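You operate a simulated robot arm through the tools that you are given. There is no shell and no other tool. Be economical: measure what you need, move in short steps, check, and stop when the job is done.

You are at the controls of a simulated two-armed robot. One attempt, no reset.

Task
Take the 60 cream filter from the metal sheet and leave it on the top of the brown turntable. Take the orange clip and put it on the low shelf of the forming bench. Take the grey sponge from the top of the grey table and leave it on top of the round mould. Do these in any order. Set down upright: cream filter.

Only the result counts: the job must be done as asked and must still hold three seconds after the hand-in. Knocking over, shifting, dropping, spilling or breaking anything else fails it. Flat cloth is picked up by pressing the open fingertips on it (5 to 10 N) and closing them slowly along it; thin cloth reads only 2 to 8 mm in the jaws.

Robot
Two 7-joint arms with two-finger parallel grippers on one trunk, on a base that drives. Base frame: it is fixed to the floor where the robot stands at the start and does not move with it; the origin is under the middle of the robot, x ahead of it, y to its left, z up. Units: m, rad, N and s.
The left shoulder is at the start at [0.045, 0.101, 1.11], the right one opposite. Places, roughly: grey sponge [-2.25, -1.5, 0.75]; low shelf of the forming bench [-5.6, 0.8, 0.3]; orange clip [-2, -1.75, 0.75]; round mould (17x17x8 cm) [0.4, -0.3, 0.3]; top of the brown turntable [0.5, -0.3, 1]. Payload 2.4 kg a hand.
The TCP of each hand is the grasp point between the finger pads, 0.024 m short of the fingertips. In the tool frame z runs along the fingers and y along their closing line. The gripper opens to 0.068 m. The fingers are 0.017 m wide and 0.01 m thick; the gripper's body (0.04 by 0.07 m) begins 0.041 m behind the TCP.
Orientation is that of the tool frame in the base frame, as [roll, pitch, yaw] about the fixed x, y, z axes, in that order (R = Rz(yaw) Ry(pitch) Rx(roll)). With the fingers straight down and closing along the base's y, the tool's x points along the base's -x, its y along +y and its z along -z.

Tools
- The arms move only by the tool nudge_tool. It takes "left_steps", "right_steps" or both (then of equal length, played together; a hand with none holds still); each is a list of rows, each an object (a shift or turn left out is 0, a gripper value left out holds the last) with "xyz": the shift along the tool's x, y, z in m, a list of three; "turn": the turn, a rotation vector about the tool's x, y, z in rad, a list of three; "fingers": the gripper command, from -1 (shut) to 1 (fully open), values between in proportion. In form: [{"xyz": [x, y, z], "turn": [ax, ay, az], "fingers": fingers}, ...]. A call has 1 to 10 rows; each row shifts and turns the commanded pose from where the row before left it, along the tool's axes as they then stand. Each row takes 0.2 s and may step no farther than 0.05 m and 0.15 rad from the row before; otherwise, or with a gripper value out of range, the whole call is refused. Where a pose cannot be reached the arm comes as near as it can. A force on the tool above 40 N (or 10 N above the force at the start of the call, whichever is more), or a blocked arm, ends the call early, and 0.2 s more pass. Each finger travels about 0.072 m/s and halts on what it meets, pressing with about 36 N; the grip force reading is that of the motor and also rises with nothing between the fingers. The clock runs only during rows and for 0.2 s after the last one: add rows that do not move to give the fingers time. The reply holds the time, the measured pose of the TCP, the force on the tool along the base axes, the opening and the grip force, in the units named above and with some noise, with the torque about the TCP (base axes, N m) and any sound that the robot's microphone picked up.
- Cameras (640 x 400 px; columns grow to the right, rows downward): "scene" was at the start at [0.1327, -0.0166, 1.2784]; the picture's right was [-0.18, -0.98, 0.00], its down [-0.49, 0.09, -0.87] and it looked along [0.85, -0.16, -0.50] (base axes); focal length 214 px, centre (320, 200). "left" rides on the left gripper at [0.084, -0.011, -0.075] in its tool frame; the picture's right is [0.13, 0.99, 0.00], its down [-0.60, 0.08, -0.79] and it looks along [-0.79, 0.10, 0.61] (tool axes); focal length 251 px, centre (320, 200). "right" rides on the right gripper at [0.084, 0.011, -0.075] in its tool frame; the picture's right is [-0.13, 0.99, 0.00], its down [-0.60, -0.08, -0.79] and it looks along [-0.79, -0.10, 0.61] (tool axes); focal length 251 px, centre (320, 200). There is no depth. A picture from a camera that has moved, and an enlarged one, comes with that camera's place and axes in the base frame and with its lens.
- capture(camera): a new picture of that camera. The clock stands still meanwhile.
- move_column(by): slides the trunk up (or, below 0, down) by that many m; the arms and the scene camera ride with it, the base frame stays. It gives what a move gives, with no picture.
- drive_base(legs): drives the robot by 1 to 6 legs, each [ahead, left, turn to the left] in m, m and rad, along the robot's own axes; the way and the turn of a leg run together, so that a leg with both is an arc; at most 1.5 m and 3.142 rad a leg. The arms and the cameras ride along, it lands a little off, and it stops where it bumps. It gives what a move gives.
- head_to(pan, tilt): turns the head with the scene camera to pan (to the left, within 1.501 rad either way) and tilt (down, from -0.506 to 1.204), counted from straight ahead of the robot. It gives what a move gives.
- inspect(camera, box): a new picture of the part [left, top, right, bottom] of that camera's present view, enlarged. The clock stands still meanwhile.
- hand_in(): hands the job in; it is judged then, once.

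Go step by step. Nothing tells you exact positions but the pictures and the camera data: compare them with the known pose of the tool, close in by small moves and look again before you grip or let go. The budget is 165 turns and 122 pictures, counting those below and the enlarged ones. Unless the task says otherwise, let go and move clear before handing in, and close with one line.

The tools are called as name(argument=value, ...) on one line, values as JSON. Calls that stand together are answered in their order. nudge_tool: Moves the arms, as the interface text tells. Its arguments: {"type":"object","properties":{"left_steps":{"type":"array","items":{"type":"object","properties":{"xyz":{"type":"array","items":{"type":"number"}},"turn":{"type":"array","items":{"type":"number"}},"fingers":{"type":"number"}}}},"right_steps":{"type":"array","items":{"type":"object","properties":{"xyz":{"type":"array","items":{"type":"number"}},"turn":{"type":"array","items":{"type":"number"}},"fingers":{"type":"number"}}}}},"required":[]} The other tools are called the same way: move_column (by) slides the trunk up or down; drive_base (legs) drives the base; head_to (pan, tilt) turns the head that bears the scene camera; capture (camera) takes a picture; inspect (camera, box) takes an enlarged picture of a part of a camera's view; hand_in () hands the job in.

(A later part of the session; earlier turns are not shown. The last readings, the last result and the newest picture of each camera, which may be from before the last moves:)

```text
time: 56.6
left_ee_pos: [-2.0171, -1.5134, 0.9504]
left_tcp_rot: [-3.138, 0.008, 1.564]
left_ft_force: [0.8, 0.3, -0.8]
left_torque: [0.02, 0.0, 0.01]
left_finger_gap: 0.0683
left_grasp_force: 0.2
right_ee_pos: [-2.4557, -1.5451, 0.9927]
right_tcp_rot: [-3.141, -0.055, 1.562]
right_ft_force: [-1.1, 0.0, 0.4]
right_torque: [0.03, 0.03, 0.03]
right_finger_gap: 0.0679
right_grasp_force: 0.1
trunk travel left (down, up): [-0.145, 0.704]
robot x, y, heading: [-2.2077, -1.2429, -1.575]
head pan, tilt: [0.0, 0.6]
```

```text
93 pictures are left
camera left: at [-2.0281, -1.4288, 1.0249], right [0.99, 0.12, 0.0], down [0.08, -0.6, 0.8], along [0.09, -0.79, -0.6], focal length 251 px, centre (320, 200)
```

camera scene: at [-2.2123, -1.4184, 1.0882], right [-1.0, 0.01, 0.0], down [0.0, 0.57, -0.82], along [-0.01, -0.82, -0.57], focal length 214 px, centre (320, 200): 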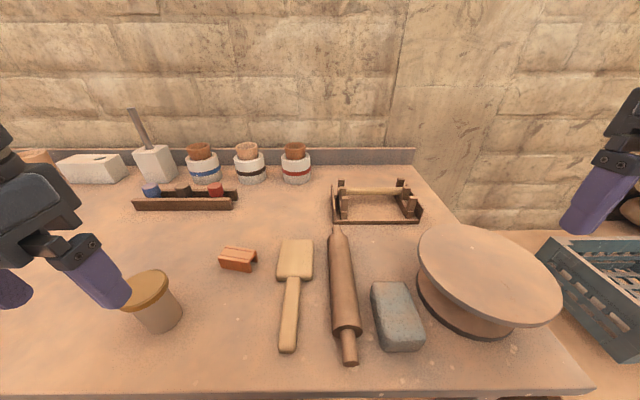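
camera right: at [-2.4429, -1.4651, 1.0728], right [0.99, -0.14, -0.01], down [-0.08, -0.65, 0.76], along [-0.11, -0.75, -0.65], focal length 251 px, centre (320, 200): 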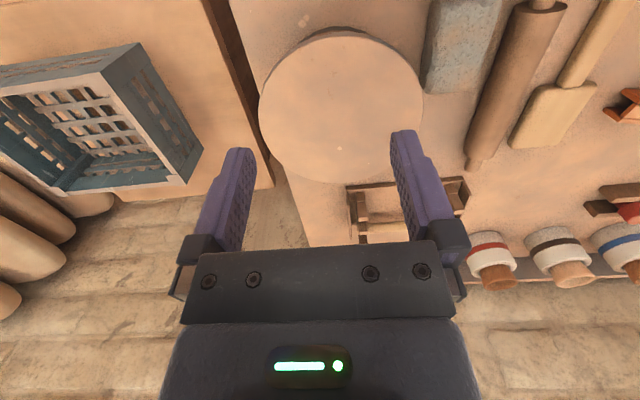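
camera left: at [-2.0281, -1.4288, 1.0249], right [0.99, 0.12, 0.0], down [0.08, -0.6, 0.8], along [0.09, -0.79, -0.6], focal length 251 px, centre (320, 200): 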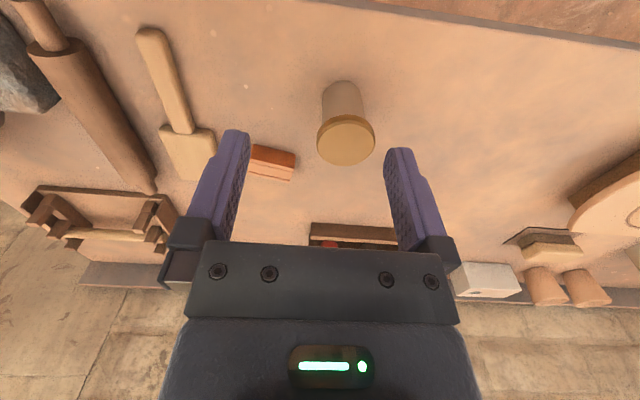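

inspect(camera="scene", box=[300, 250, 460, 350])

inspect(camera="scene", box=[180, 220, 340, 320])

```text
4.00 times, centred on (380, 300) of scene
camera zoom: at [-2.2123, -1.4184, 1.0882], right [-1.0, 0.01, 0.0], down [0.0, 0.57, -0.82], along [-0.01, -0.82, -0.57], focal length 858 px, centre (80, -200)
```

zoom: 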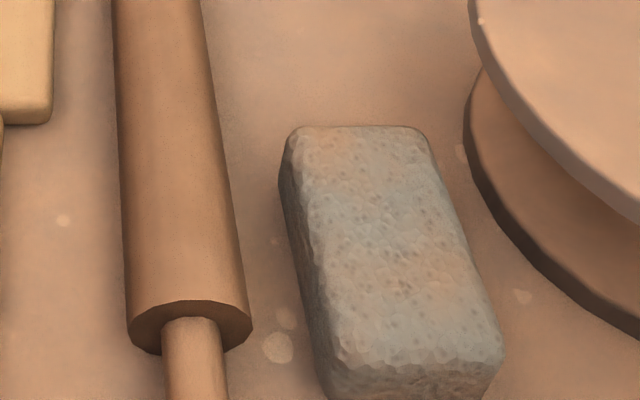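

```text
4.00 times, centred on (260, 270) of scene
camera zoom: at [-2.2123, -1.4184, 1.0882], right [-1.0, 0.01, 0.0], down [0.0, 0.57, -0.82], along [-0.01, -0.82, -0.57], focal length 858 px, centre (560, -80)
```

zoom: 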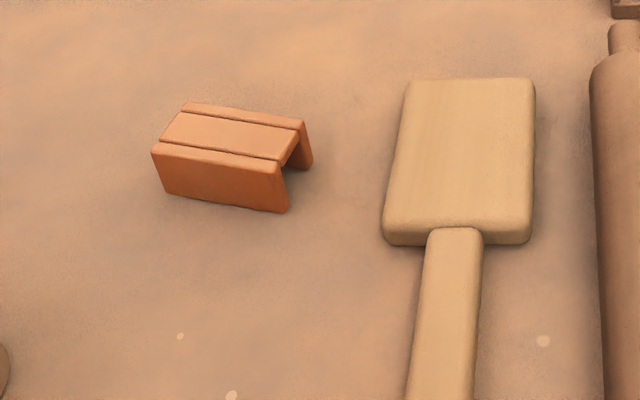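

I've measured the sponge: centre (-2.319, -1.575), top z 0.797, 5 × 8 cm, aligned with y. The clip is at (-2.062, -1.69), with its long side along x. I'll move the right hand over the sponge while the left hand yaws for the clip.

nudge_tool(left_steps=[{"turn": [0, 0, -0.15]}, {"turn": [0, 0, -0.15]}, {"turn": [0, 0, -0.15]}, {"turn": [0, 0, -0.15]}, {"turn": [0, 0, -0.15]}, {"turn": [0, 0, -0.15]}, {"turn": [0, 0, -0.15]}, {"turn": [0, 0, -0.15]}, {"turn": [0, 0, -0.15]}, {}], right_steps=[{"turn": [0, -0.055, 0], "fingers": 1}, {"xyz": [0, 0.034, 0]}, {"xyz": [0, 0.034, 0]}, {"xyz": [0, 0.034, 0]}, {"xyz": [0, 0.033, 0]}, {"xyz": [0, 0, 0.03]}, {"xyz": [0, 0, 0.03]}, {"xyz": [0, 0, 0.03]}, {}, {}])

capture(camera="right")

capture(camera="scene")

```text
time: 58.8
left_ee_pos: [-2.0173, -1.5134, 0.9498]
left_tcp_rot: [-3.131, -0.002, 2.914]
left_ft_force: [-0.4, -0.4, 0.7]
left_torque: [0.01, -0.02, -0.02]
left_finger_gap: 0.0681
left_grasp_force: 0.1
right_ee_pos: [-2.3194, -1.5465, 0.9031]
right_tcp_rot: [-3.14, 0.001, 1.565]
right_ft_force: [1.6, -0.4, 0.4]
right_torque: [-0.02, 0.01, -0.01]
right_finger_gap: 0.0679
right_grasp_force: 0.1
trunk travel left (down, up): [-0.145, 0.704]
robot x, y, heading: [-2.2139, -1.2405, -1.582]
head pan, tilt: [0.0, 0.6]
```

```text
90 pictures are left
camera right: at [-2.3085, -1.4626, 0.9783], right [0.99, -0.14, 0.0], down [-0.08, -0.6, 0.79], along [-0.11, -0.79, -0.61], focal length 251 px, centre (320, 200)
```

right: 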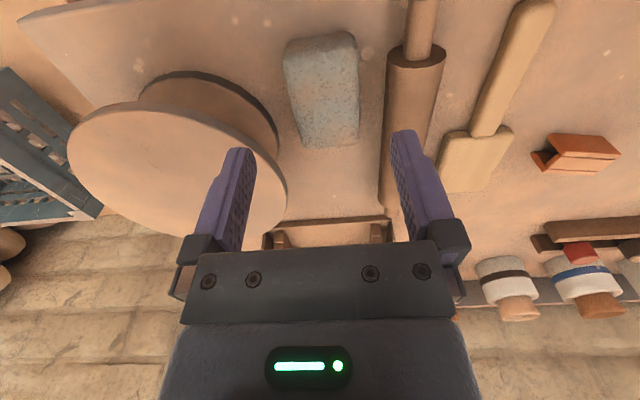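

```text
89 pictures are left
camera scene: at [-2.2123, -1.4185, 1.0882], right [-1.0, 0.01, 0.0], down [0.0, 0.57, -0.82], along [-0.01, -0.82, -0.57], focal length 214 px, centre (320, 200)
```

scene: 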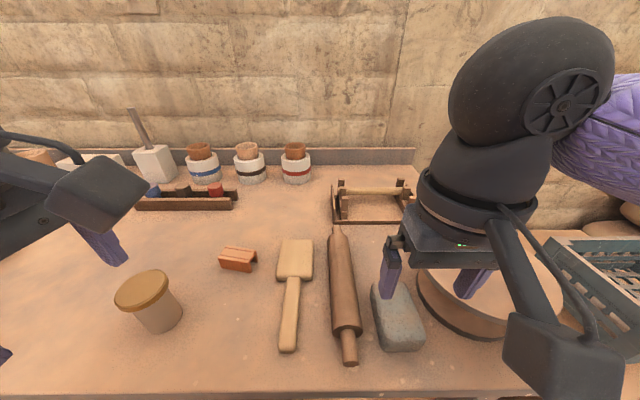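

nudge_tool(right_steps=[{"xyz": [0.001, -0.0005, 0.03]}, {"xyz": [0, 0, 0.03]}, {"xyz": [0, 0, 0.02]}, {}])

capture(camera="right")

inspect(camera="scene", box=[320, 220, 480, 370])

```text
time: 59.8
left_ee_pos: [-2.0166, -1.5137, 0.95]
left_tcp_rot: [-3.132, -0.002, 2.915]
left_ft_force: [0.3, 0.3, -0.2]
left_torque: [-0.01, -0.01, 0.02]
left_finger_gap: 0.0678
left_grasp_force: 0.0
right_ee_pos: [-2.3194, -1.5483, 0.8241]
right_tcp_rot: [3.14, 0.002, 1.563]
right_ft_force: [0.7, 0.0, 0.1]
right_torque: [0.03, -0.01, 0.02]
right_finger_gap: 0.068
right_grasp_force: 0.1
trunk travel left (down, up): [-0.145, 0.704]
robot x, y, heading: [-2.2107, -1.2427, -1.578]
head pan, tilt: [0.0, 0.6]
```

```text
88 pictures are left
camera right: at [-2.3085, -1.4635, 0.899], right [0.99, -0.14, 0.0], down [-0.08, -0.6, 0.79], along [-0.11, -0.79, -0.61], focal length 251 px, centre (320, 200)
```

right: 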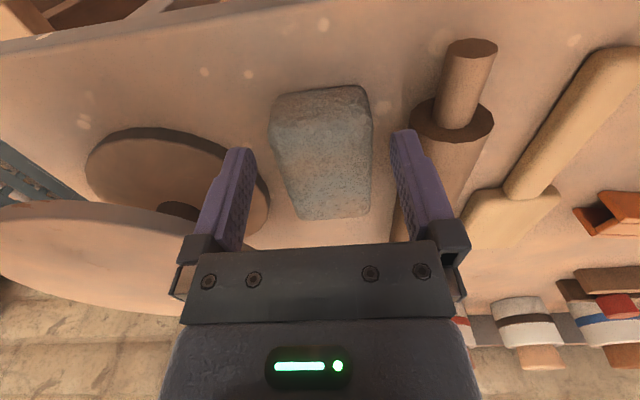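

```text
2.67 times, centred on (400, 295) of scene
camera zoom: at [-2.2123, -1.4185, 1.0882], right [-1.0, 0.01, 0.0], down [0.0, 0.57, -0.82], along [-0.01, -0.82, -0.57], focal length 572 px, centre (107, -53)
```

zoom: 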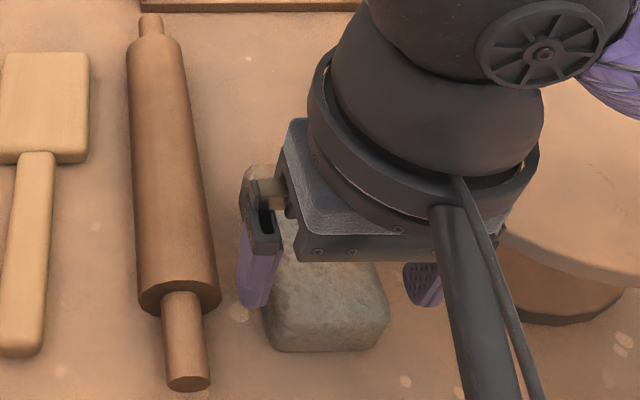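

nudge_tool(right_steps=[{"xyz": [0, 0, 0.02]}, {"xyz": [0, 0, 0.016]}, {}, {"fingers": 0.6}, {"fingers": 0.3}, {"fingers": 0}, {"fingers": -0.3}, {}, {}])

capture(camera="right")

```text
time: 61.8
left_ee_pos: [-2.0179, -1.5132, 0.9496]
left_tcp_rot: [-3.131, -0.001, 2.913]
left_ft_force: [0.1, -0.1, 0.0]
left_torque: [-0.01, 0.03, 0.03]
left_finger_gap: 0.068
left_grasp_force: 0.0
right_ee_pos: [-2.3195, -1.5439, 0.787]
right_tcp_rot: [-3.141, 0.002, 1.564]
right_ft_force: [0.0, 0.0, -0.6]
right_torque: [-0.01, 0.01, 0.01]
right_finger_gap: 0.0542
right_grasp_force: 35.6
trunk travel left (down, up): [-0.145, 0.704]
robot x, y, heading: [-2.2111, -1.2414, -1.575]
head pan, tilt: [0.0, 0.6]
```

```text
86 pictures are left
camera right: at [-2.3078, -1.4604, 0.8622], right [0.99, -0.14, 0.0], down [-0.08, -0.6, 0.79], along [-0.11, -0.79, -0.61], focal length 251 px, centre (320, 200)
```

right: 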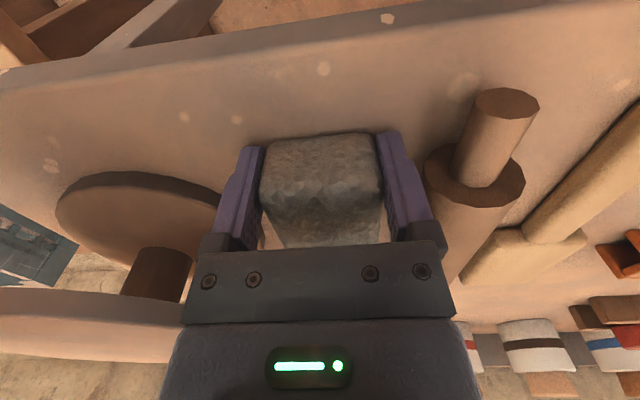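

Sponge gripped. I'll lift it straight up.

nudge_tool(right_steps=[{"xyz": [0, 0, -0.02], "fingers": -1}, {"xyz": [0, 0, -0.04]}, {"xyz": [0, 0, -0.04]}, {"xyz": [0, 0, -0.04]}, {}])

nudge_tool(left_steps=[{"xyz": [0.022, 0.03, 0]}, {"xyz": [0.02, 0.03, 0]}, {"xyz": [0, 0.03, 0]}, {"xyz": [0, 0.03, 0]}, {"xyz": [0, 0.03, 0.0]}, {}])

capture(camera="scene")

capture(camera="left")

```text
time: 63.0
left_ee_pos: [-2.0173, -1.5133, 0.9489]
left_tcp_rot: [-3.132, -0.002, 2.914]
left_ft_force: [0.7, -0.1, 0.1]
left_torque: [0.02, -0.03, 0.03]
left_finger_gap: 0.068
left_grasp_force: 0.0
right_ee_pos: [-2.3171, -1.5469, 0.9255]
right_tcp_rot: [3.141, 0.001, 1.563]
right_ft_force: [-0.8, -0.3, 0.8]
right_torque: [-0.01, 0.02, -0.01]
right_finger_gap: 0.054
right_grasp_force: 35.6
trunk travel left (down, up): [-0.145, 0.704]
robot x, y, heading: [-2.2077, -1.238, -1.58]
head pan, tilt: [0.0, 0.6]
```

```text
time: 64.0
left_ee_pos: [-2.0376, -1.4055, 0.9475]
left_tcp_rot: [-3.116, -0.002, 2.917]
left_ft_force: [-15.0, -42.8, -3.6]
left_torque: [-0.16, 0.07, -0.26]
left_finger_gap: 0.0323
left_grasp_force: 0.0
right_ee_pos: [-2.3175, -1.5466, 0.9255]
right_tcp_rot: [3.141, 0.001, 1.563]
right_ft_force: [0.5, 0.1, -0.4]
right_torque: [0.02, 0.0, -0.01]
right_finger_gap: 0.0545
right_grasp_force: 35.8
trunk travel left (down, up): [-0.145, 0.704]
robot x, y, heading: [-2.2104, -1.2415, -1.579]
head pan, tilt: [0.0, 0.6]
stopped in row 4 (left hand): the force on the tool passed its limit at 52 N (the readings are from after the stop); the commanded pose is now the measured one
```

```text
85 pictures are left
camera scene: at [-2.2123, -1.4187, 1.0882], right [-1.0, 0.01, 0.0], down [0.0, 0.57, -0.82], along [-0.01, -0.82, -0.57], focal length 214 px, centre (320, 200)
```

scene: 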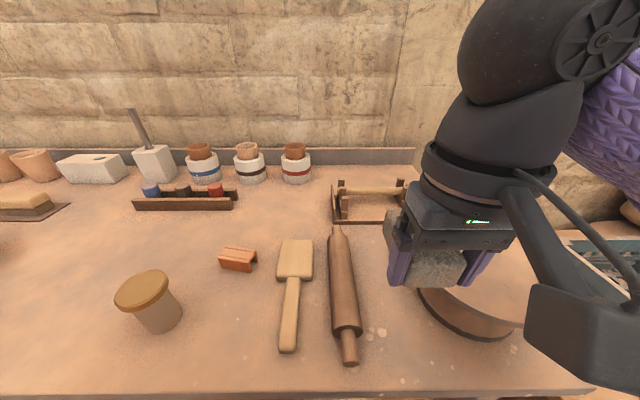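

```text
84 pictures are left
camera left: at [-2.1228, -1.3957, 1.0245], right [0.09, 1.0, -0.02], down [0.61, -0.04, 0.79], along [0.79, -0.09, -0.61], focal length 251 px, centre (320, 200)
```

left: 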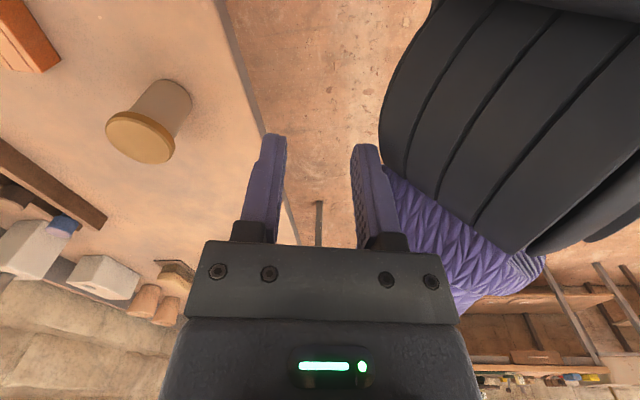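

I shifted the wrong way and touched my own forearm. Tool y now points toward the robot, so I'll move along -y to get over the clip.

nudge_tool(left_steps=[{"xyz": [0, -0.045, 0], "fingers": 1}, {"xyz": [-0.01, -0.045, 0]}, {"xyz": [-0.01, -0.045, 0]}, {"xyz": [-0.01, -0.045, 0]}, {"xyz": [-0.01, -0.045, 0.0]}, {"xyz": [0, -0.045, 0]}, {}])

capture(camera="scene")

capture(camera="left")

```text
time: 65.5
left_ee_pos: [-2.0581, -1.6761, 0.9507]
left_tcp_rot: [-3.122, 0.002, 2.913]
left_ft_force: [0.7, 1.0, -0.6]
left_torque: [0.02, 0.0, 0.04]
left_finger_gap: 0.0681
left_grasp_force: 0.0
right_ee_pos: [-2.317, -1.5451, 0.9258]
right_tcp_rot: [3.141, 0.002, 1.564]
right_ft_force: [0.3, 0.1, -0.4]
right_torque: [0.04, -0.02, 0.02]
right_finger_gap: 0.0543
right_grasp_force: 35.6
trunk travel left (down, up): [-0.145, 0.704]
robot x, y, heading: [-2.2125, -1.2436, -1.579]
head pan, tilt: [0.0, 0.6]
```

```text
83 pictures are left
camera scene: at [-2.2124, -1.4187, 1.0882], right [-1.0, 0.01, 0.0], down [0.0, 0.57, -0.82], along [-0.01, -0.82, -0.57], focal length 214 px, centre (320, 200)
```

scene: 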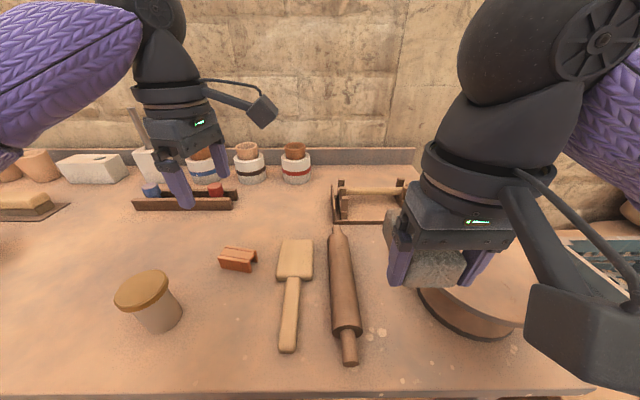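

```text
82 pictures are left
camera left: at [-2.1427, -1.6666, 1.0274], right [0.1, 1.0, -0.02], down [0.61, -0.04, 0.79], along [0.79, -0.09, -0.61], focal length 251 px, centre (320, 200)
```

left: 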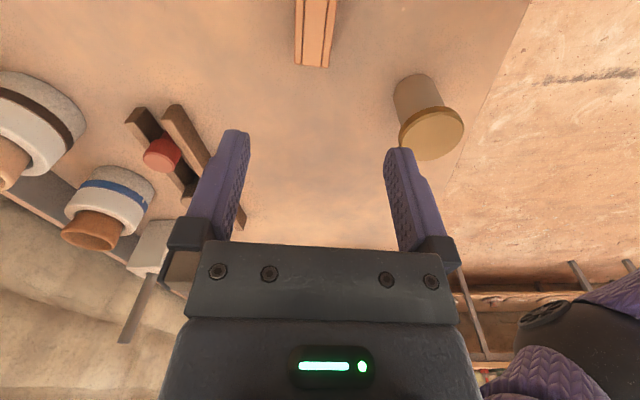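

nudge_tool(left_steps=[{"xyz": [0, -0.008, 0.04]}, {"xyz": [0, 0, 0.04]}, {"xyz": [0, 0, 0.04]}, {"xyz": [0, 0, 0.01]}, {}])

capture(camera="left")

inspect(camera="scene", box=[160, 180, 320, 280])

```text
time: 66.8
left_ee_pos: [-2.06, -1.6867, 0.8217]
left_tcp_rot: [-3.123, -0.001, 2.916]
left_ft_force: [0.3, -0.8, 0.3]
left_torque: [0.0, 0.01, -0.01]
left_finger_gap: 0.0681
left_grasp_force: 0.1
right_ee_pos: [-2.318, -1.5467, 0.9253]
right_tcp_rot: [-3.141, 0.003, 1.564]
right_ft_force: [1.3, -0.3, 0.4]
right_torque: [-0.02, -0.02, -0.02]
right_finger_gap: 0.0541
right_grasp_force: 35.8
trunk travel left (down, up): [-0.145, 0.704]
robot x, y, heading: [-2.2114, -1.2405, -1.58]
head pan, tilt: [0.0, 0.6]
```

```text
81 pictures are left
camera left: at [-2.1453, -1.6773, 0.8984], right [0.1, 1.0, -0.02], down [0.61, -0.04, 0.79], along [0.79, -0.09, -0.61], focal length 251 px, centre (320, 200)
```

left: 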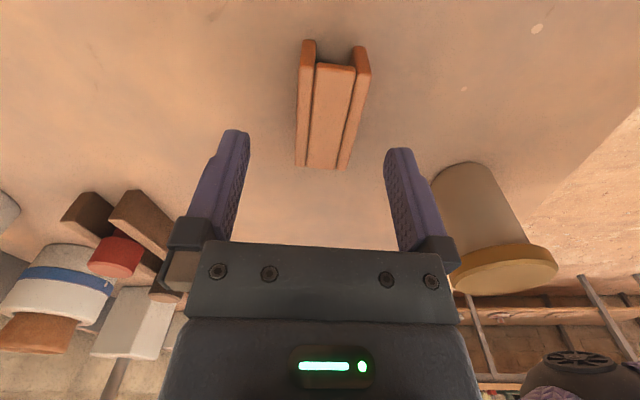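

```text
4.00 times, centred on (240, 230) of scene
camera zoom: at [-2.2123, -1.4186, 1.0882], right [-1.0, 0.01, 0.0], down [0.0, 0.57, -0.82], along [-0.01, -0.82, -0.57], focal length 858 px, centre (640, 80)
```

zoom: 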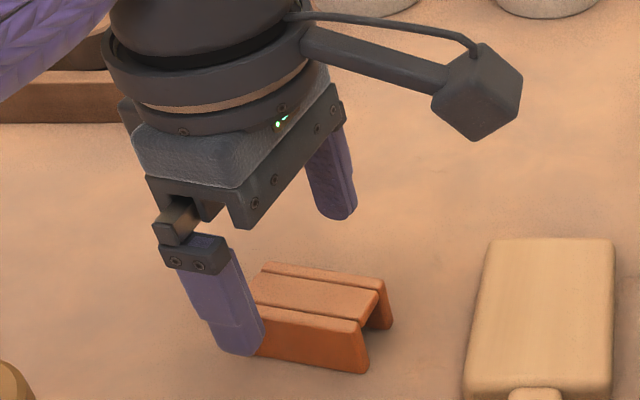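

nudge_tool(left_steps=[{"xyz": [0, 0.002, 0.02]}, {"xyz": [0, 0, 0.017]}, {}, {"fingers": 0.5}, {"fingers": 0}, {"fingers": -0.5}, {"fingers": -1}, {}, {}, {}])

capture(camera="left")

```text
time: 69.0
left_ee_pos: [-2.0616, -1.6856, 0.7862]
left_tcp_rot: [-3.124, 0.001, 2.914]
left_ft_force: [-0.1, 0.6, 2.6]
left_torque: [0.09, 0.0, -0.01]
left_finger_gap: 0.0308
left_grasp_force: 36.5
right_ee_pos: [-2.3171, -1.5477, 0.926]
right_tcp_rot: [3.141, 0.001, 1.564]
right_ft_force: [-1.0, -1.0, -0.6]
right_torque: [0.03, -0.04, 0.0]
right_finger_gap: 0.0543
right_grasp_force: 36.0
trunk travel left (down, up): [-0.145, 0.704]
robot x, y, heading: [-2.2103, -1.2421, -1.583]
head pan, tilt: [0.0, 0.6]
```

```text
79 pictures are left
camera left: at [-2.1464, -1.6758, 0.8619], right [0.1, 1.0, -0.02], down [0.61, -0.04, 0.79], along [0.79, -0.09, -0.61], focal length 251 px, centre (320, 200)
```

left: 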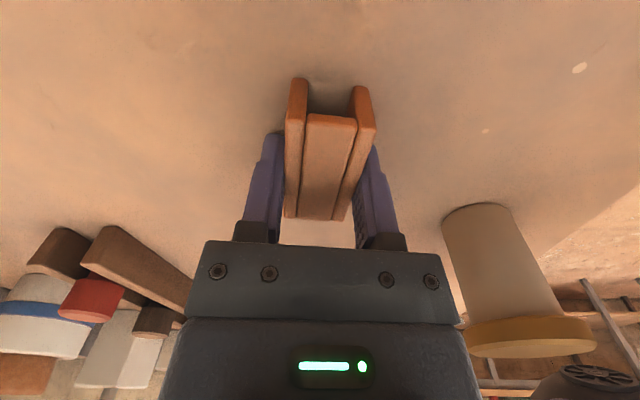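

Clip gripped at 31 mm. I'll lift it and back away.

nudge_tool(left_steps=[{"xyz": [0, 0, -0.02]}, {"xyz": [0, 0, -0.04]}, {"xyz": [0, 0, -0.04]}, {"xyz": [0, 0, -0.04]}, {"xyz": [0, 0, -0.04]}, {}], right_steps=[{}, {}, {"xyz": [0, 0, -0.02]}, {"xyz": [0, 0, -0.02]}, {"xyz": [0, 0, -0.02]}, {}])

drive_base(legs=[[-0.6, 0, 0]])

capture(camera="scene")

```text
time: 70.3
left_ee_pos: [-2.0634, -1.6819, 0.9678]
left_tcp_rot: [-3.122, 0.001, 2.915]
left_ft_force: [-0.6, -0.3, -0.7]
left_torque: [0.01, 0.0, -0.01]
left_finger_gap: 0.0308
left_grasp_force: 36.3
right_ee_pos: [-2.3188, -1.5463, 0.9866]
right_tcp_rot: [3.141, -0.001, 1.564]
right_ft_force: [-0.1, 0.9, -0.3]
right_torque: [0.03, 0.0, 0.01]
right_finger_gap: 0.0544
right_grasp_force: 35.8
trunk travel left (down, up): [-0.145, 0.704]
robot x, y, heading: [-2.2075, -1.2404, -1.577]
head pan, tilt: [0.0, 0.6]
```

```text
time: 73.8
left_ee_pos: [-2.0583, -1.0666, 0.9689]
left_tcp_rot: [-3.122, 0.001, 2.914]
left_ft_force: [-0.5, -0.3, -0.1]
left_torque: [0.02, 0.0, 0.0]
left_finger_gap: 0.0312
left_grasp_force: 36.2
right_ee_pos: [-2.3138, -0.9295, 0.9847]
right_tcp_rot: [3.141, 0.001, 1.559]
right_ft_force: [0.0, -0.2, 0.0]
right_torque: [0.02, 0.0, -0.01]
right_finger_gap: 0.0542
right_grasp_force: 36.2
trunk travel left (down, up): [-0.145, 0.704]
robot x, y, heading: [-2.2032, -0.6251, -1.581]
head pan, tilt: [0.0, 0.6]
```

```text
78 pictures are left
camera scene: at [-2.2073, -0.8031, 1.0882], right [-1.0, 0.01, 0.0], down [0.01, 0.57, -0.82], along [-0.01, -0.82, -0.57], focal length 214 px, centre (320, 200)
```

scene: 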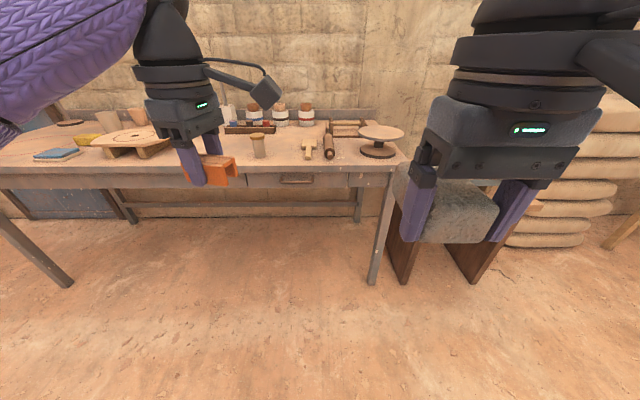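

Both items are secured. I'll turn toward -x to look at the forming bench, which sits at about (-5.6, 0.8).

drive_base(legs=[[0, 0, -1.56], [0.6, -0.6, 0]])

head_to(pan=0.0, tilt=0.25)

capture(camera="scene")

```text
time: 82.2
left_ee_pos: [-3.2286, -0.1311, 0.9701]
left_tcp_rot: [-3.122, -0.002, 1.319]
left_ft_force: [0.4, -0.3, -0.8]
left_torque: [0.02, 0.03, -0.01]
left_finger_gap: 0.031
left_grasp_force: 36.1
right_ee_pos: [-3.086, 0.1218, 0.9839]
right_tcp_rot: [3.14, 0.001, -0.035]
right_ft_force: [-1.7, -0.5, -0.7]
right_torque: [-0.02, 0.0, 0.01]
right_finger_gap: 0.054
right_grasp_force: 36.3
trunk travel left (down, up): [-0.145, 0.704]
robot x, y, heading: [-2.781, 0.0036, 3.11]
head pan, tilt: [0.0, 0.6]
```

```text
time: 83.0
left_ee_pos: [-3.2279, -0.1299, 0.9687]
left_tcp_rot: [-3.123, -0.001, 1.316]
left_ft_force: [0.3, -1.1, -0.2]
left_torque: [0.01, 0.01, 0.0]
left_finger_gap: 0.0309
left_grasp_force: 35.9
right_ee_pos: [-3.0867, 0.1206, 0.9848]
right_tcp_rot: [-3.141, 0.002, -0.033]
right_ft_force: [-0.6, 0.4, -0.7]
right_torque: [-0.02, -0.02, 0.03]
right_finger_gap: 0.0543
right_grasp_force: 35.8
trunk travel left (down, up): [-0.145, 0.704]
robot x, y, heading: [-2.7827, 0.0072, 3.104]
head pan, tilt: [0.0, 0.25]
```

```text
77 pictures are left
camera scene: at [-2.9664, 0.0119, 1.1203], right [0.03, 1.0, 0.0], down [0.25, -0.01, -0.97], along [-0.97, 0.03, -0.25], focal length 214 px, centre (320, 200)
```

scene: 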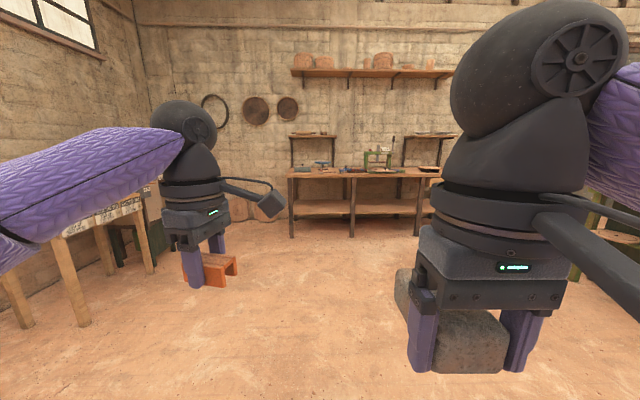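

inspect(camera="scene", box=[280, 120, 440, 240])

```text
3.33 times, centred on (360, 180) of scene
camera zoom: at [-2.9664, 0.0119, 1.1203], right [0.03, 1.0, 0.0], down [0.25, -0.01, -0.97], along [-0.97, 0.03, -0.25], focal length 715 px, centre (187, 267)
```

zoom: 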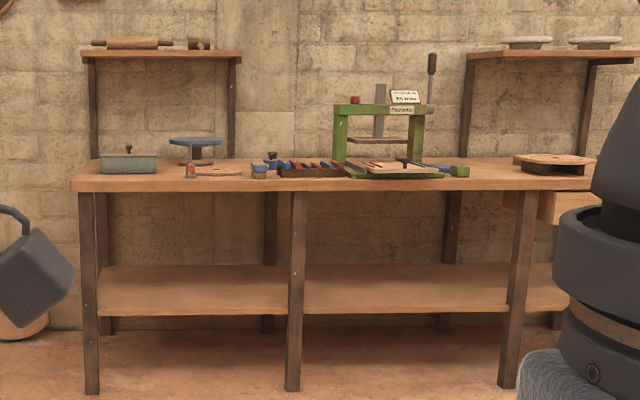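

The low shelf is empty, at about z = 0.31 with its front edge near x = -5.45. Here in free space I'll lower the trunk, lower the left hand to shelf height, and raise the right hand.

move_column(by=-0.14)

nudge_tool(left_steps=[{"xyz": [0, 0.01, 0.04]}, {"xyz": [0, 0.01, 0.04]}, {"xyz": [0, 0.01, 0.04]}, {"xyz": [0, 0.01, 0.04]}, {"xyz": [0, 0.01, 0.04]}, {"xyz": [0, 0.01, 0.04]}, {"xyz": [0, 0.01, 0.04]}, {"xyz": [0, 0.01, 0.04]}, {"xyz": [0, 0, 0.04]}, {}], right_steps=[{"xyz": [0.01, 0, -0.03]}, {"xyz": [0.01, 0, -0.03]}, {"xyz": [0.01, 0, -0.03]}, {"xyz": [0.01, 0, -0.03]}, {"xyz": [0.01, 0, -0.03]}, {"xyz": [0.01, 0, -0.03]}, {}, {}, {}, {}])

capture(camera="scene")

```text
time: 84.7
left_ee_pos: [-3.2286, -0.1308, 0.8296]
left_tcp_rot: [-3.122, -0.001, 1.319]
left_ft_force: [-0.4, 1.2, 0.1]
left_torque: [0.01, 0.01, -0.01]
left_finger_gap: 0.031
left_grasp_force: 35.8
right_ee_pos: [-3.0858, 0.1214, 0.8449]
right_tcp_rot: [-3.141, 0.002, -0.032]
right_ft_force: [0.1, -0.1, -0.5]
right_torque: [0.02, -0.03, 0.0]
right_finger_gap: 0.0544
right_grasp_force: 36.4
trunk travel left (down, up): [-0.005, 0.844]
robot x, y, heading: [-2.7876, 0.0065, 3.105]
head pan, tilt: [0.0, 0.25]
```

```text
time: 85.8
left_ee_pos: [-3.1915, -0.1389, 0.6691]
left_tcp_rot: [-3.12, 0.0, 1.318]
left_ft_force: [-0.3, -0.5, -0.2]
left_torque: [0.0, -0.01, 0.0]
left_finger_gap: 0.0307
left_grasp_force: 36.6
right_ee_pos: [-3.05, 0.1007, 0.9138]
right_tcp_rot: [-3.137, 0.0, -0.022]
right_ft_force: [-3.9, 8.8, -2.3]
right_torque: [-0.67, -0.11, 0.79]
right_finger_gap: 0.0541
right_grasp_force: 35.6
right hand out of reach, approached as far as the arm can: row 3, 4, 5
trunk travel left (down, up): [-0.005, 0.844]
robot x, y, heading: [-2.7845, 0.0057, 3.112]
head pan, tilt: [0.0, 0.25]
stopped in row 5 (right hand): the force on the tool passed its limit at 86 N (the readings are from after the stop); the commanded pose is now the measured one
```

```text
75 pictures are left
camera scene: at [-3.0151, 0.0138, 0.9749], right [0.04, 1.0, 0.0], down [0.24, -0.01, -0.97], along [-0.97, 0.03, -0.24], focal length 214 px, centre (320, 200)
```

scene: 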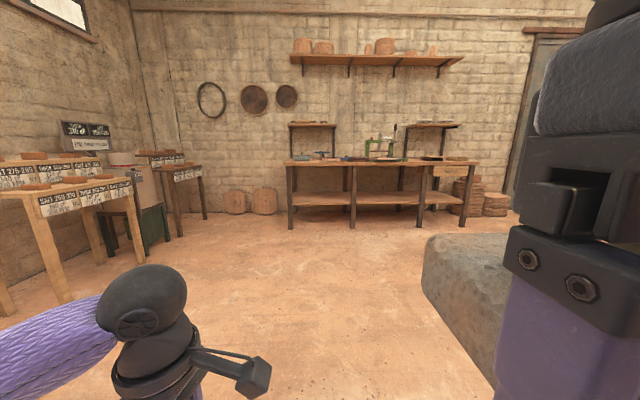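

The right hand came too close to my head, so I'll move it forward and outward, and keep lowering the left hand.

nudge_tool(left_steps=[{"xyz": [0, 0.01, 0.04]}, {"xyz": [0, 0.01, 0.04]}, {"xyz": [0, 0.01, 0.04]}, {"xyz": [0, 0.01, 0.04]}, {"xyz": [0, 0, 0.04]}, {"xyz": [0, 0, 0.04]}, {}], right_steps=[{"xyz": [-0.01, -0.03, 0]}, {"xyz": [-0.01, -0.03, 0]}, {"xyz": [-0.01, -0.03, 0]}, {"xyz": [-0.01, -0.03, 0]}, {}, {}, {}])

capture(camera="scene")

```text
time: 87.4
left_ee_pos: [-3.1591, -0.1494, 0.4299]
left_tcp_rot: [-3.123, 0.001, 1.317]
left_ft_force: [0.0, 0.3, -0.2]
left_torque: [0.0, -0.02, -0.03]
left_finger_gap: 0.0307
left_grasp_force: 35.7
right_ee_pos: [-3.0975, 0.193, 0.8707]
right_tcp_rot: [-3.137, -0.001, -0.023]
right_ft_force: [-0.1, 0.6, -0.5]
right_torque: [0.0, 0.0, 0.0]
right_finger_gap: 0.054
right_grasp_force: 36.1
right hand out of reach, approached as far as the arm can: row 1, 2, 3, 4
trunk travel left (down, up): [-0.005, 0.844]
robot x, y, heading: [-2.7838, 0.0027, 3.107]
head pan, tilt: [0.0, 0.25]
```

```text
74 pictures are left
camera scene: at [-3.0152, 0.0136, 0.9746], right [0.03, 1.0, 0.0], down [0.25, -0.01, -0.97], along [-0.97, 0.03, -0.25], focal length 214 px, centre (320, 200)
```

scene: 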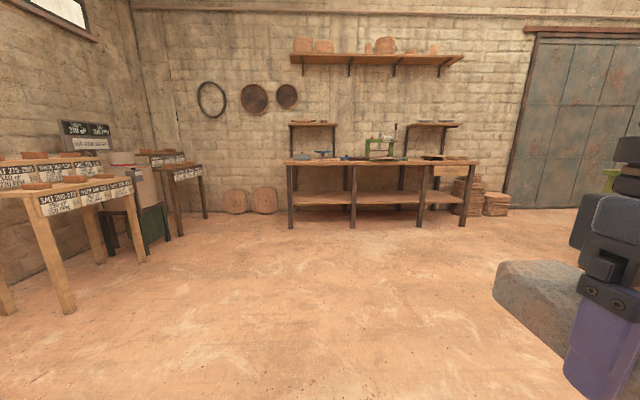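

head_to(pan=0.3, tilt=1.2)

capture(camera="scene")

capture(camera="left")

```text
time: 88.6
left_ee_pos: [-3.1601, -0.1489, 0.4314]
left_tcp_rot: [-3.124, 0.001, 1.319]
left_ft_force: [-0.6, -0.5, -0.6]
left_torque: [0.01, -0.01, 0.0]
left_finger_gap: 0.031
left_grasp_force: 36.0
right_ee_pos: [-3.0959, 0.1922, 0.8689]
right_tcp_rot: [-3.139, 0.0, -0.023]
right_ft_force: [0.2, -0.6, -1.0]
right_torque: [0.02, 0.0, -0.01]
right_finger_gap: 0.0541
right_grasp_force: 35.3
trunk travel left (down, up): [-0.005, 0.844]
robot x, y, heading: [-2.7862, 0.0075, 3.113]
head pan, tilt: [0.3, 1.201]
```

```text
73 pictures are left
camera scene: at [-2.9758, -0.0043, 0.8978], right [-0.26, 0.96, 0.0], down [0.9, 0.24, -0.36], along [-0.35, -0.1, -0.93], focal length 214 px, centre (320, 200)
```

scene: 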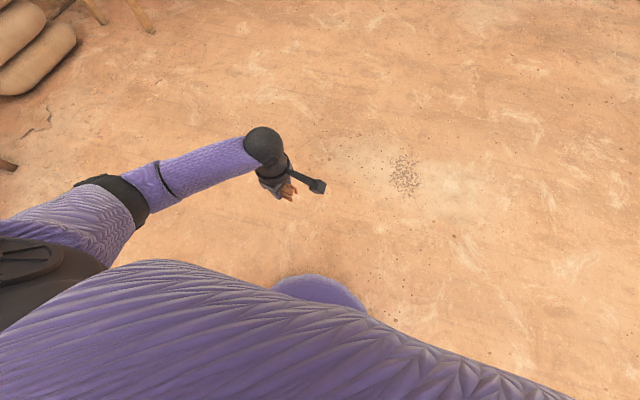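

```text
72 pictures are left
camera left: at [-3.1479, -0.0651, 0.5062], right [0.99, -0.12, -0.02], down [-0.06, -0.61, 0.79], along [-0.11, -0.78, -0.61], focal length 251 px, centre (320, 200)
```

left: 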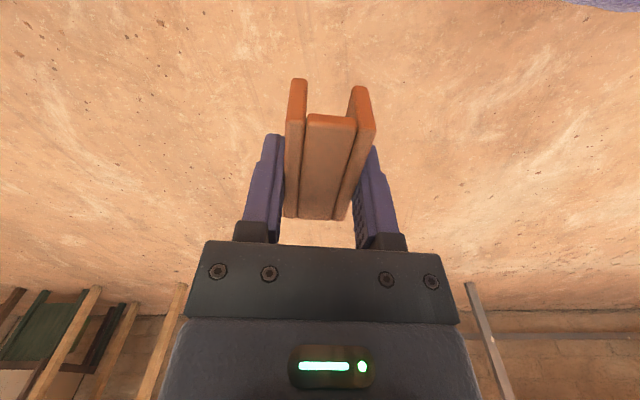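

The low pose works and the base front is about 0.19 m ahead of the axis. I'll drive toward the forming bench, then measure the shelf edge.

drive_base(legs=[[1.0, -0.1, 0.03], [0.9, -0.08, 0]])

head_to(pan=0.2, tilt=0.6)

capture(camera="scene")

capture(camera="left")

```text
time: 98.1
left_ee_pos: [-5.0349, 0.0587, 0.4301]
left_tcp_rot: [-3.123, 0.001, 1.345]
left_ft_force: [0.7, -0.1, -0.2]
left_torque: [-0.02, 0.0, 0.01]
left_finger_gap: 0.031
left_grasp_force: 35.6
right_ee_pos: [-4.9806, 0.4012, 0.8701]
right_tcp_rot: [-3.137, -0.001, 0.005]
right_ft_force: [0.0, -0.3, 0.1]
right_torque: [0.01, 0.0, -0.03]
right_finger_gap: 0.0541
right_grasp_force: 36.2
trunk travel left (down, up): [-0.005, 0.844]
robot x, y, heading: [-4.663, 0.2224, 3.127]
head pan, tilt: [0.3, 1.201]
```

```text
time: 99.1
left_ee_pos: [-5.0339, 0.0582, 0.4301]
left_tcp_rot: [-3.124, -0.002, 1.344]
left_ft_force: [-0.8, 0.0, -0.5]
left_torque: [0.0, -0.01, 0.01]
left_finger_gap: 0.0309
left_grasp_force: 35.6
right_ee_pos: [-4.9806, 0.4017, 0.8692]
right_tcp_rot: [-3.137, 0.0, 0.002]
right_ft_force: [-0.1, 0.5, 0.0]
right_torque: [0.0, -0.03, 0.02]
right_finger_gap: 0.0541
right_grasp_force: 35.3
trunk travel left (down, up): [-0.005, 0.844]
robot x, y, heading: [-4.6649, 0.2208, 3.13]
head pan, tilt: [0.201, 0.6]
```

```text
71 pictures are left
camera scene: at [-4.8879, 0.207, 0.9423], right [-0.19, 0.98, 0.0], down [0.56, 0.11, -0.82], along [-0.81, -0.16, -0.57], focal length 214 px, centre (320, 200)
```

scene: 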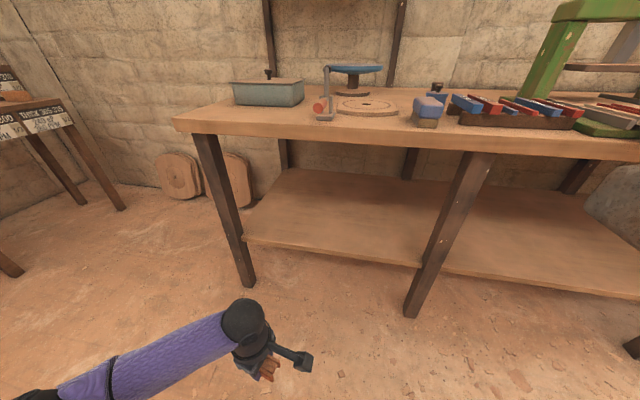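

```text
70 pictures are left
camera left: at [-5.0253, 0.1425, 0.5062], right [1.0, -0.1, -0.02], down [-0.04, -0.61, 0.79], along [-0.09, -0.79, -0.61], focal length 251 px, centre (320, 200)
```

left: 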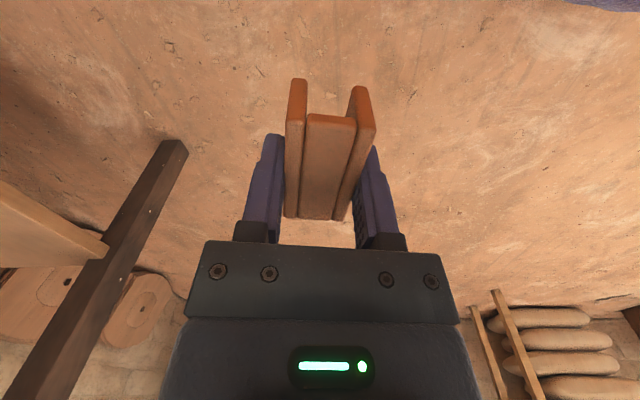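

Leg fronts are at x ≈ -5.43, the shelf edge is at x ≈ -5.46, and its top is at z ≈ 0.30. I'll pull the right hand in so it stays clear of the bench top.

nudge_tool(right_steps=[{"xyz": [0.03, -0.02, 0]}, {"xyz": [0.03, -0.02, 0]}, {"xyz": [0.03, -0.02, 0]}, {"xyz": [0, 0, -0.02]}, {}])

head_to(pan=-0.4, tilt=0.7)

capture(camera="scene")

```text
time: 100.3
left_ee_pos: [-5.0348, 0.0569, 0.4301]
left_tcp_rot: [-3.123, -0.002, 1.343]
left_ft_force: [0.3, 1.3, 0.8]
left_torque: [-0.03, 0.0, 0.03]
left_finger_gap: 0.0307
left_grasp_force: 35.7
right_ee_pos: [-4.904, 0.4099, 0.8395]
right_tcp_rot: [-3.138, 0.002, 0.005]
right_ft_force: [-0.3, 0.0, 0.6]
right_torque: [0.01, 0.01, -0.01]
right_finger_gap: 0.0542
right_grasp_force: 36.1
right hand out of reach, approached as far as the arm can: row 1, 2, 3, 4
trunk travel left (down, up): [-0.005, 0.844]
robot x, y, heading: [-4.6646, 0.2246, 3.136]
head pan, tilt: [0.201, 0.6]
```

```text
time: 101.3
left_ee_pos: [-5.0332, 0.0589, 0.4296]
left_tcp_rot: [-3.123, 0.002, 1.343]
left_ft_force: [-0.5, -0.6, -0.7]
left_torque: [0.0, 0.02, -0.03]
left_finger_gap: 0.0309
left_grasp_force: 35.5
right_ee_pos: [-4.9044, 0.4111, 0.8406]
right_tcp_rot: [-3.139, 0.004, 0.003]
right_ft_force: [0.3, -0.3, -0.7]
right_torque: [-0.02, 0.0, 0.0]
right_finger_gap: 0.0544
right_grasp_force: 36.0
trunk travel left (down, up): [-0.005, 0.844]
robot x, y, heading: [-4.6624, 0.2228, 3.133]
head pan, tilt: [-0.4, 0.7]
```

```text
69 pictures are left
camera scene: at [-4.8792, 0.2575, 0.9338], right [0.4, 0.92, 0.0], down [0.59, -0.25, -0.76], along [-0.7, 0.3, -0.64], focal length 214 px, centre (320, 200)
```

scene: 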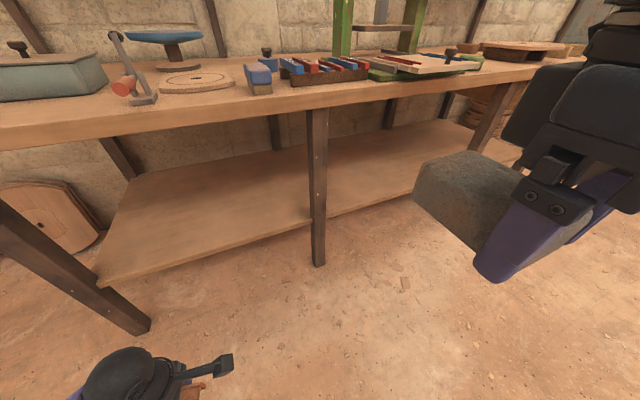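

nudge_tool(right_steps=[{"xyz": [0.01, 0, 0.04]}, {"xyz": [0.01, 0, 0.04]}, {"xyz": [0.01, 0, 0.04]}, {"xyz": [0.01, 0, 0.04]}, {"xyz": [0.01, 0, 0.04]}, {"xyz": [0.01, 0, 0.04]}, {"xyz": [0.01, 0, 0.04]}, {}])

head_to(pan=-0.3, tilt=1.2)

capture(camera="scene")

```text
time: 102.0
left_ee_pos: [-5.0342, 0.0597, 0.4307]
left_tcp_rot: [-3.122, -0.001, 1.345]
left_ft_force: [0.4, -0.4, -0.2]
left_torque: [0.0, 0.0, 0.0]
left_finger_gap: 0.0307
left_grasp_force: 36.2
right_ee_pos: [-4.8946, 0.414, 0.7683]
right_tcp_rot: [3.134, -0.012, -0.004]
right_ft_force: [-1.9, -2.8, 2.6]
right_torque: [0.19, -0.41, -0.2]
right_finger_gap: 0.054
right_grasp_force: 35.7
right hand out of reach, approached as far as the arm can: row 2, 3
trunk travel left (down, up): [-0.005, 0.844]
robot x, y, heading: [-4.66, 0.2216, 3.133]
head pan, tilt: [-0.4, 0.7]
stopped in row 3 (right hand): the force on the tool passed its limit at 102 N (the readings are from after the stop); the commanded pose is now the measured one
```

```text
time: 102.9
left_ee_pos: [-5.0337, 0.0581, 0.4304]
left_tcp_rot: [-3.125, 0.0, 1.345]
left_ft_force: [0.4, -0.1, 0.1]
left_torque: [0.01, -0.01, 0.04]
left_finger_gap: 0.0309
left_grasp_force: 35.6
right_ee_pos: [-4.8937, 0.4143, 0.7685]
right_tcp_rot: [3.136, -0.012, -0.003]
right_ft_force: [-1.8, -2.2, 4.2]
right_torque: [0.14, -0.52, -0.19]
right_finger_gap: 0.054
right_grasp_force: 35.7
trunk travel left (down, up): [-0.005, 0.844]
robot x, y, heading: [-4.6612, 0.2249, 3.135]
head pan, tilt: [-0.3, 1.201]
```

```text
68 pictures are left
camera scene: at [-4.8545, 0.2409, 0.8978], right [0.3, 0.95, 0.0], down [0.89, -0.28, -0.36], along [-0.35, 0.11, -0.93], focal length 214 px, centre (320, 200)
```

scene: 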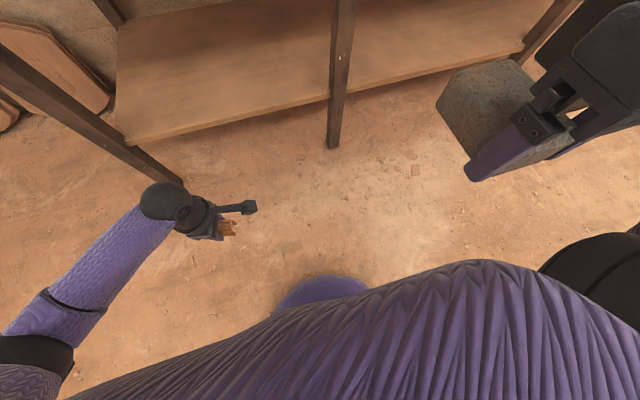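

The right hand's camera boom is touching my body, so I'll move it forward and back up, then raise the trunk slightly so the sponge clears the bench top.

nudge_tool(right_steps=[{"xyz": [-0.03, 0, 0]}, {"xyz": [-0.01, 0, -0.04]}, {"xyz": [0, 0, -0.04]}, {"xyz": [0, 0, -0.02]}, {}])

move_column(by=0.07)

nudge_tool(left_steps=[{"xyz": [0, -0.005, 0.04]}, {"xyz": [0, -0.005, 0.04]}, {"xyz": [0, -0.01, 0.0]}, {"xyz": [0, -0.01, 0.0]}, {}])

capture(camera="scene")

```text
time: 104.1
left_ee_pos: [-5.0345, 0.0586, 0.4298]
left_tcp_rot: [-3.123, 0.001, 1.343]
left_ft_force: [0.5, -0.6, -0.7]
left_torque: [0.03, 0.05, 0.0]
left_finger_gap: 0.0309
left_grasp_force: 36.2
right_ee_pos: [-4.9391, 0.4041, 0.8553]
right_tcp_rot: [3.134, -0.014, -0.002]
right_ft_force: [-0.3, 0.5, -0.8]
right_torque: [0.02, -0.05, -0.03]
right_finger_gap: 0.0542
right_grasp_force: 35.7
right hand out of reach, approached as far as the arm can: row 4
trunk travel left (down, up): [-0.005, 0.844]
robot x, y, heading: [-4.6649, 0.2192, 3.131]
head pan, tilt: [-0.3, 1.201]
```

```text
time: 105.2
left_ee_pos: [-5.0328, 0.0578, 0.5009]
left_tcp_rot: [-3.124, -0.001, 1.345]
left_ft_force: [0.1, -0.4, -0.3]
left_torque: [0.0, -0.01, 0.0]
left_finger_gap: 0.0308
left_grasp_force: 35.9
right_ee_pos: [-4.9396, 0.4053, 0.9255]
right_tcp_rot: [3.136, -0.012, -0.004]
right_ft_force: [-0.5, -0.3, 0.4]
right_torque: [-0.03, 0.02, 0.03]
right_finger_gap: 0.0545
right_grasp_force: 36.1
trunk travel left (down, up): [-0.075, 0.774]
robot x, y, heading: [-4.662, 0.2227, 3.134]
head pan, tilt: [-0.3, 1.201]
```

```text
time: 106.4
left_ee_pos: [-5.0661, 0.0643, 0.4199]
left_tcp_rot: [-3.125, 0.0, 1.343]
left_ft_force: [0.0, 1.0, 0.6]
left_torque: [0.03, -0.01, 0.0]
left_finger_gap: 0.0307
left_grasp_force: 36.3
right_ee_pos: [-4.9401, 0.4058, 0.9265]
right_tcp_rot: [3.135, -0.012, -0.002]
right_ft_force: [0.8, -0.2, 0.1]
right_torque: [0.0, -0.03, 0.03]
right_finger_gap: 0.0541
right_grasp_force: 36.3
trunk travel left (down, up): [-0.075, 0.774]
robot x, y, heading: [-4.6638, 0.2202, 3.135]
head pan, tilt: [-0.3, 1.201]
```

```text
67 pictures are left
camera scene: at [-4.8286, 0.2407, 0.9712], right [0.3, 0.95, 0.0], down [0.89, -0.28, -0.36], along [-0.34, 0.11, -0.93], focal length 214 px, centre (320, 200)
```

scene: 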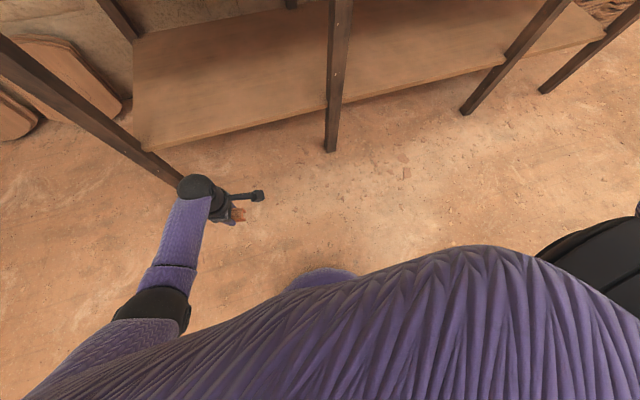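

The forearm now points straight ahead into the bay, so I'll drive in.

drive_base(legs=[[0.35, 0, 0]])

head_to(pan=0.3, tilt=1.1)

capture(camera="scene")

capture(camera="left")

```text
time: 108.7
left_ee_pos: [-5.4177, 0.0711, 0.4215]
left_tcp_rot: [-3.122, 0.0, 1.339]
left_ft_force: [0.4, 0.9, -0.2]
left_torque: [0.0, 0.02, -0.02]
left_finger_gap: 0.0309
left_grasp_force: 36.0
right_ee_pos: [-5.2886, 0.4113, 0.9263]
right_tcp_rot: [3.136, -0.011, -0.009]
right_ft_force: [-0.3, 0.5, -0.6]
right_torque: [-0.02, 0.01, 0.04]
right_finger_gap: 0.0541
right_grasp_force: 35.8
trunk travel left (down, up): [-0.075, 0.774]
robot x, y, heading: [-5.0159, 0.2258, 3.127]
head pan, tilt: [-0.3, 1.201]
```

```text
time: 109.7
left_ee_pos: [-5.4168, 0.0719, 0.4204]
left_tcp_rot: [-3.124, 0.0, 1.337]
left_ft_force: [-0.1, 0.2, -0.6]
left_torque: [0.0, 0.01, 0.01]
left_finger_gap: 0.031
left_grasp_force: 35.3
right_ee_pos: [-5.2893, 0.4103, 0.9258]
right_tcp_rot: [3.136, -0.013, -0.011]
right_ft_force: [-0.2, -0.2, 0.2]
right_torque: [0.01, -0.05, 0.0]
right_finger_gap: 0.0543
right_grasp_force: 35.9
trunk travel left (down, up): [-0.075, 0.774]
robot x, y, heading: [-5.0128, 0.2214, 3.122]
head pan, tilt: [0.3, 1.1]
```

```text
66 pictures are left
camera scene: at [-5.1866, 0.2111, 0.9772], right [-0.28, 0.96, 0.0], down [0.86, 0.25, -0.45], along [-0.44, -0.13, -0.89], focal length 214 px, centre (320, 200)
```

scene: 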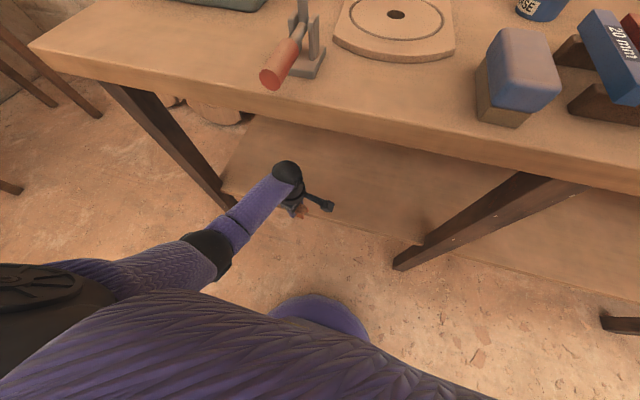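

```text
65 pictures are left
camera left: at [-5.408, 0.1555, 0.4971], right [0.99, -0.1, -0.02], down [-0.05, -0.61, 0.79], along [-0.09, -0.79, -0.61], focal length 251 px, centre (320, 200)
```

left: 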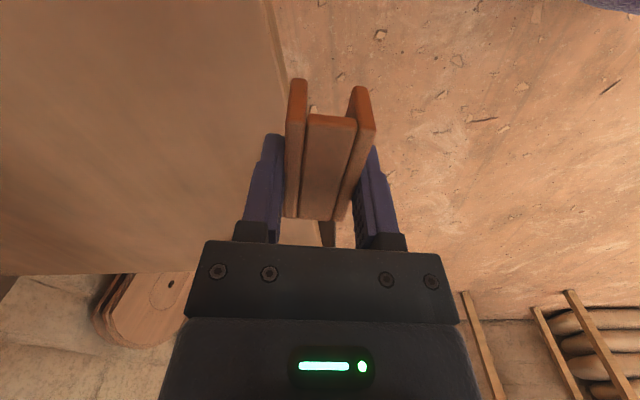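

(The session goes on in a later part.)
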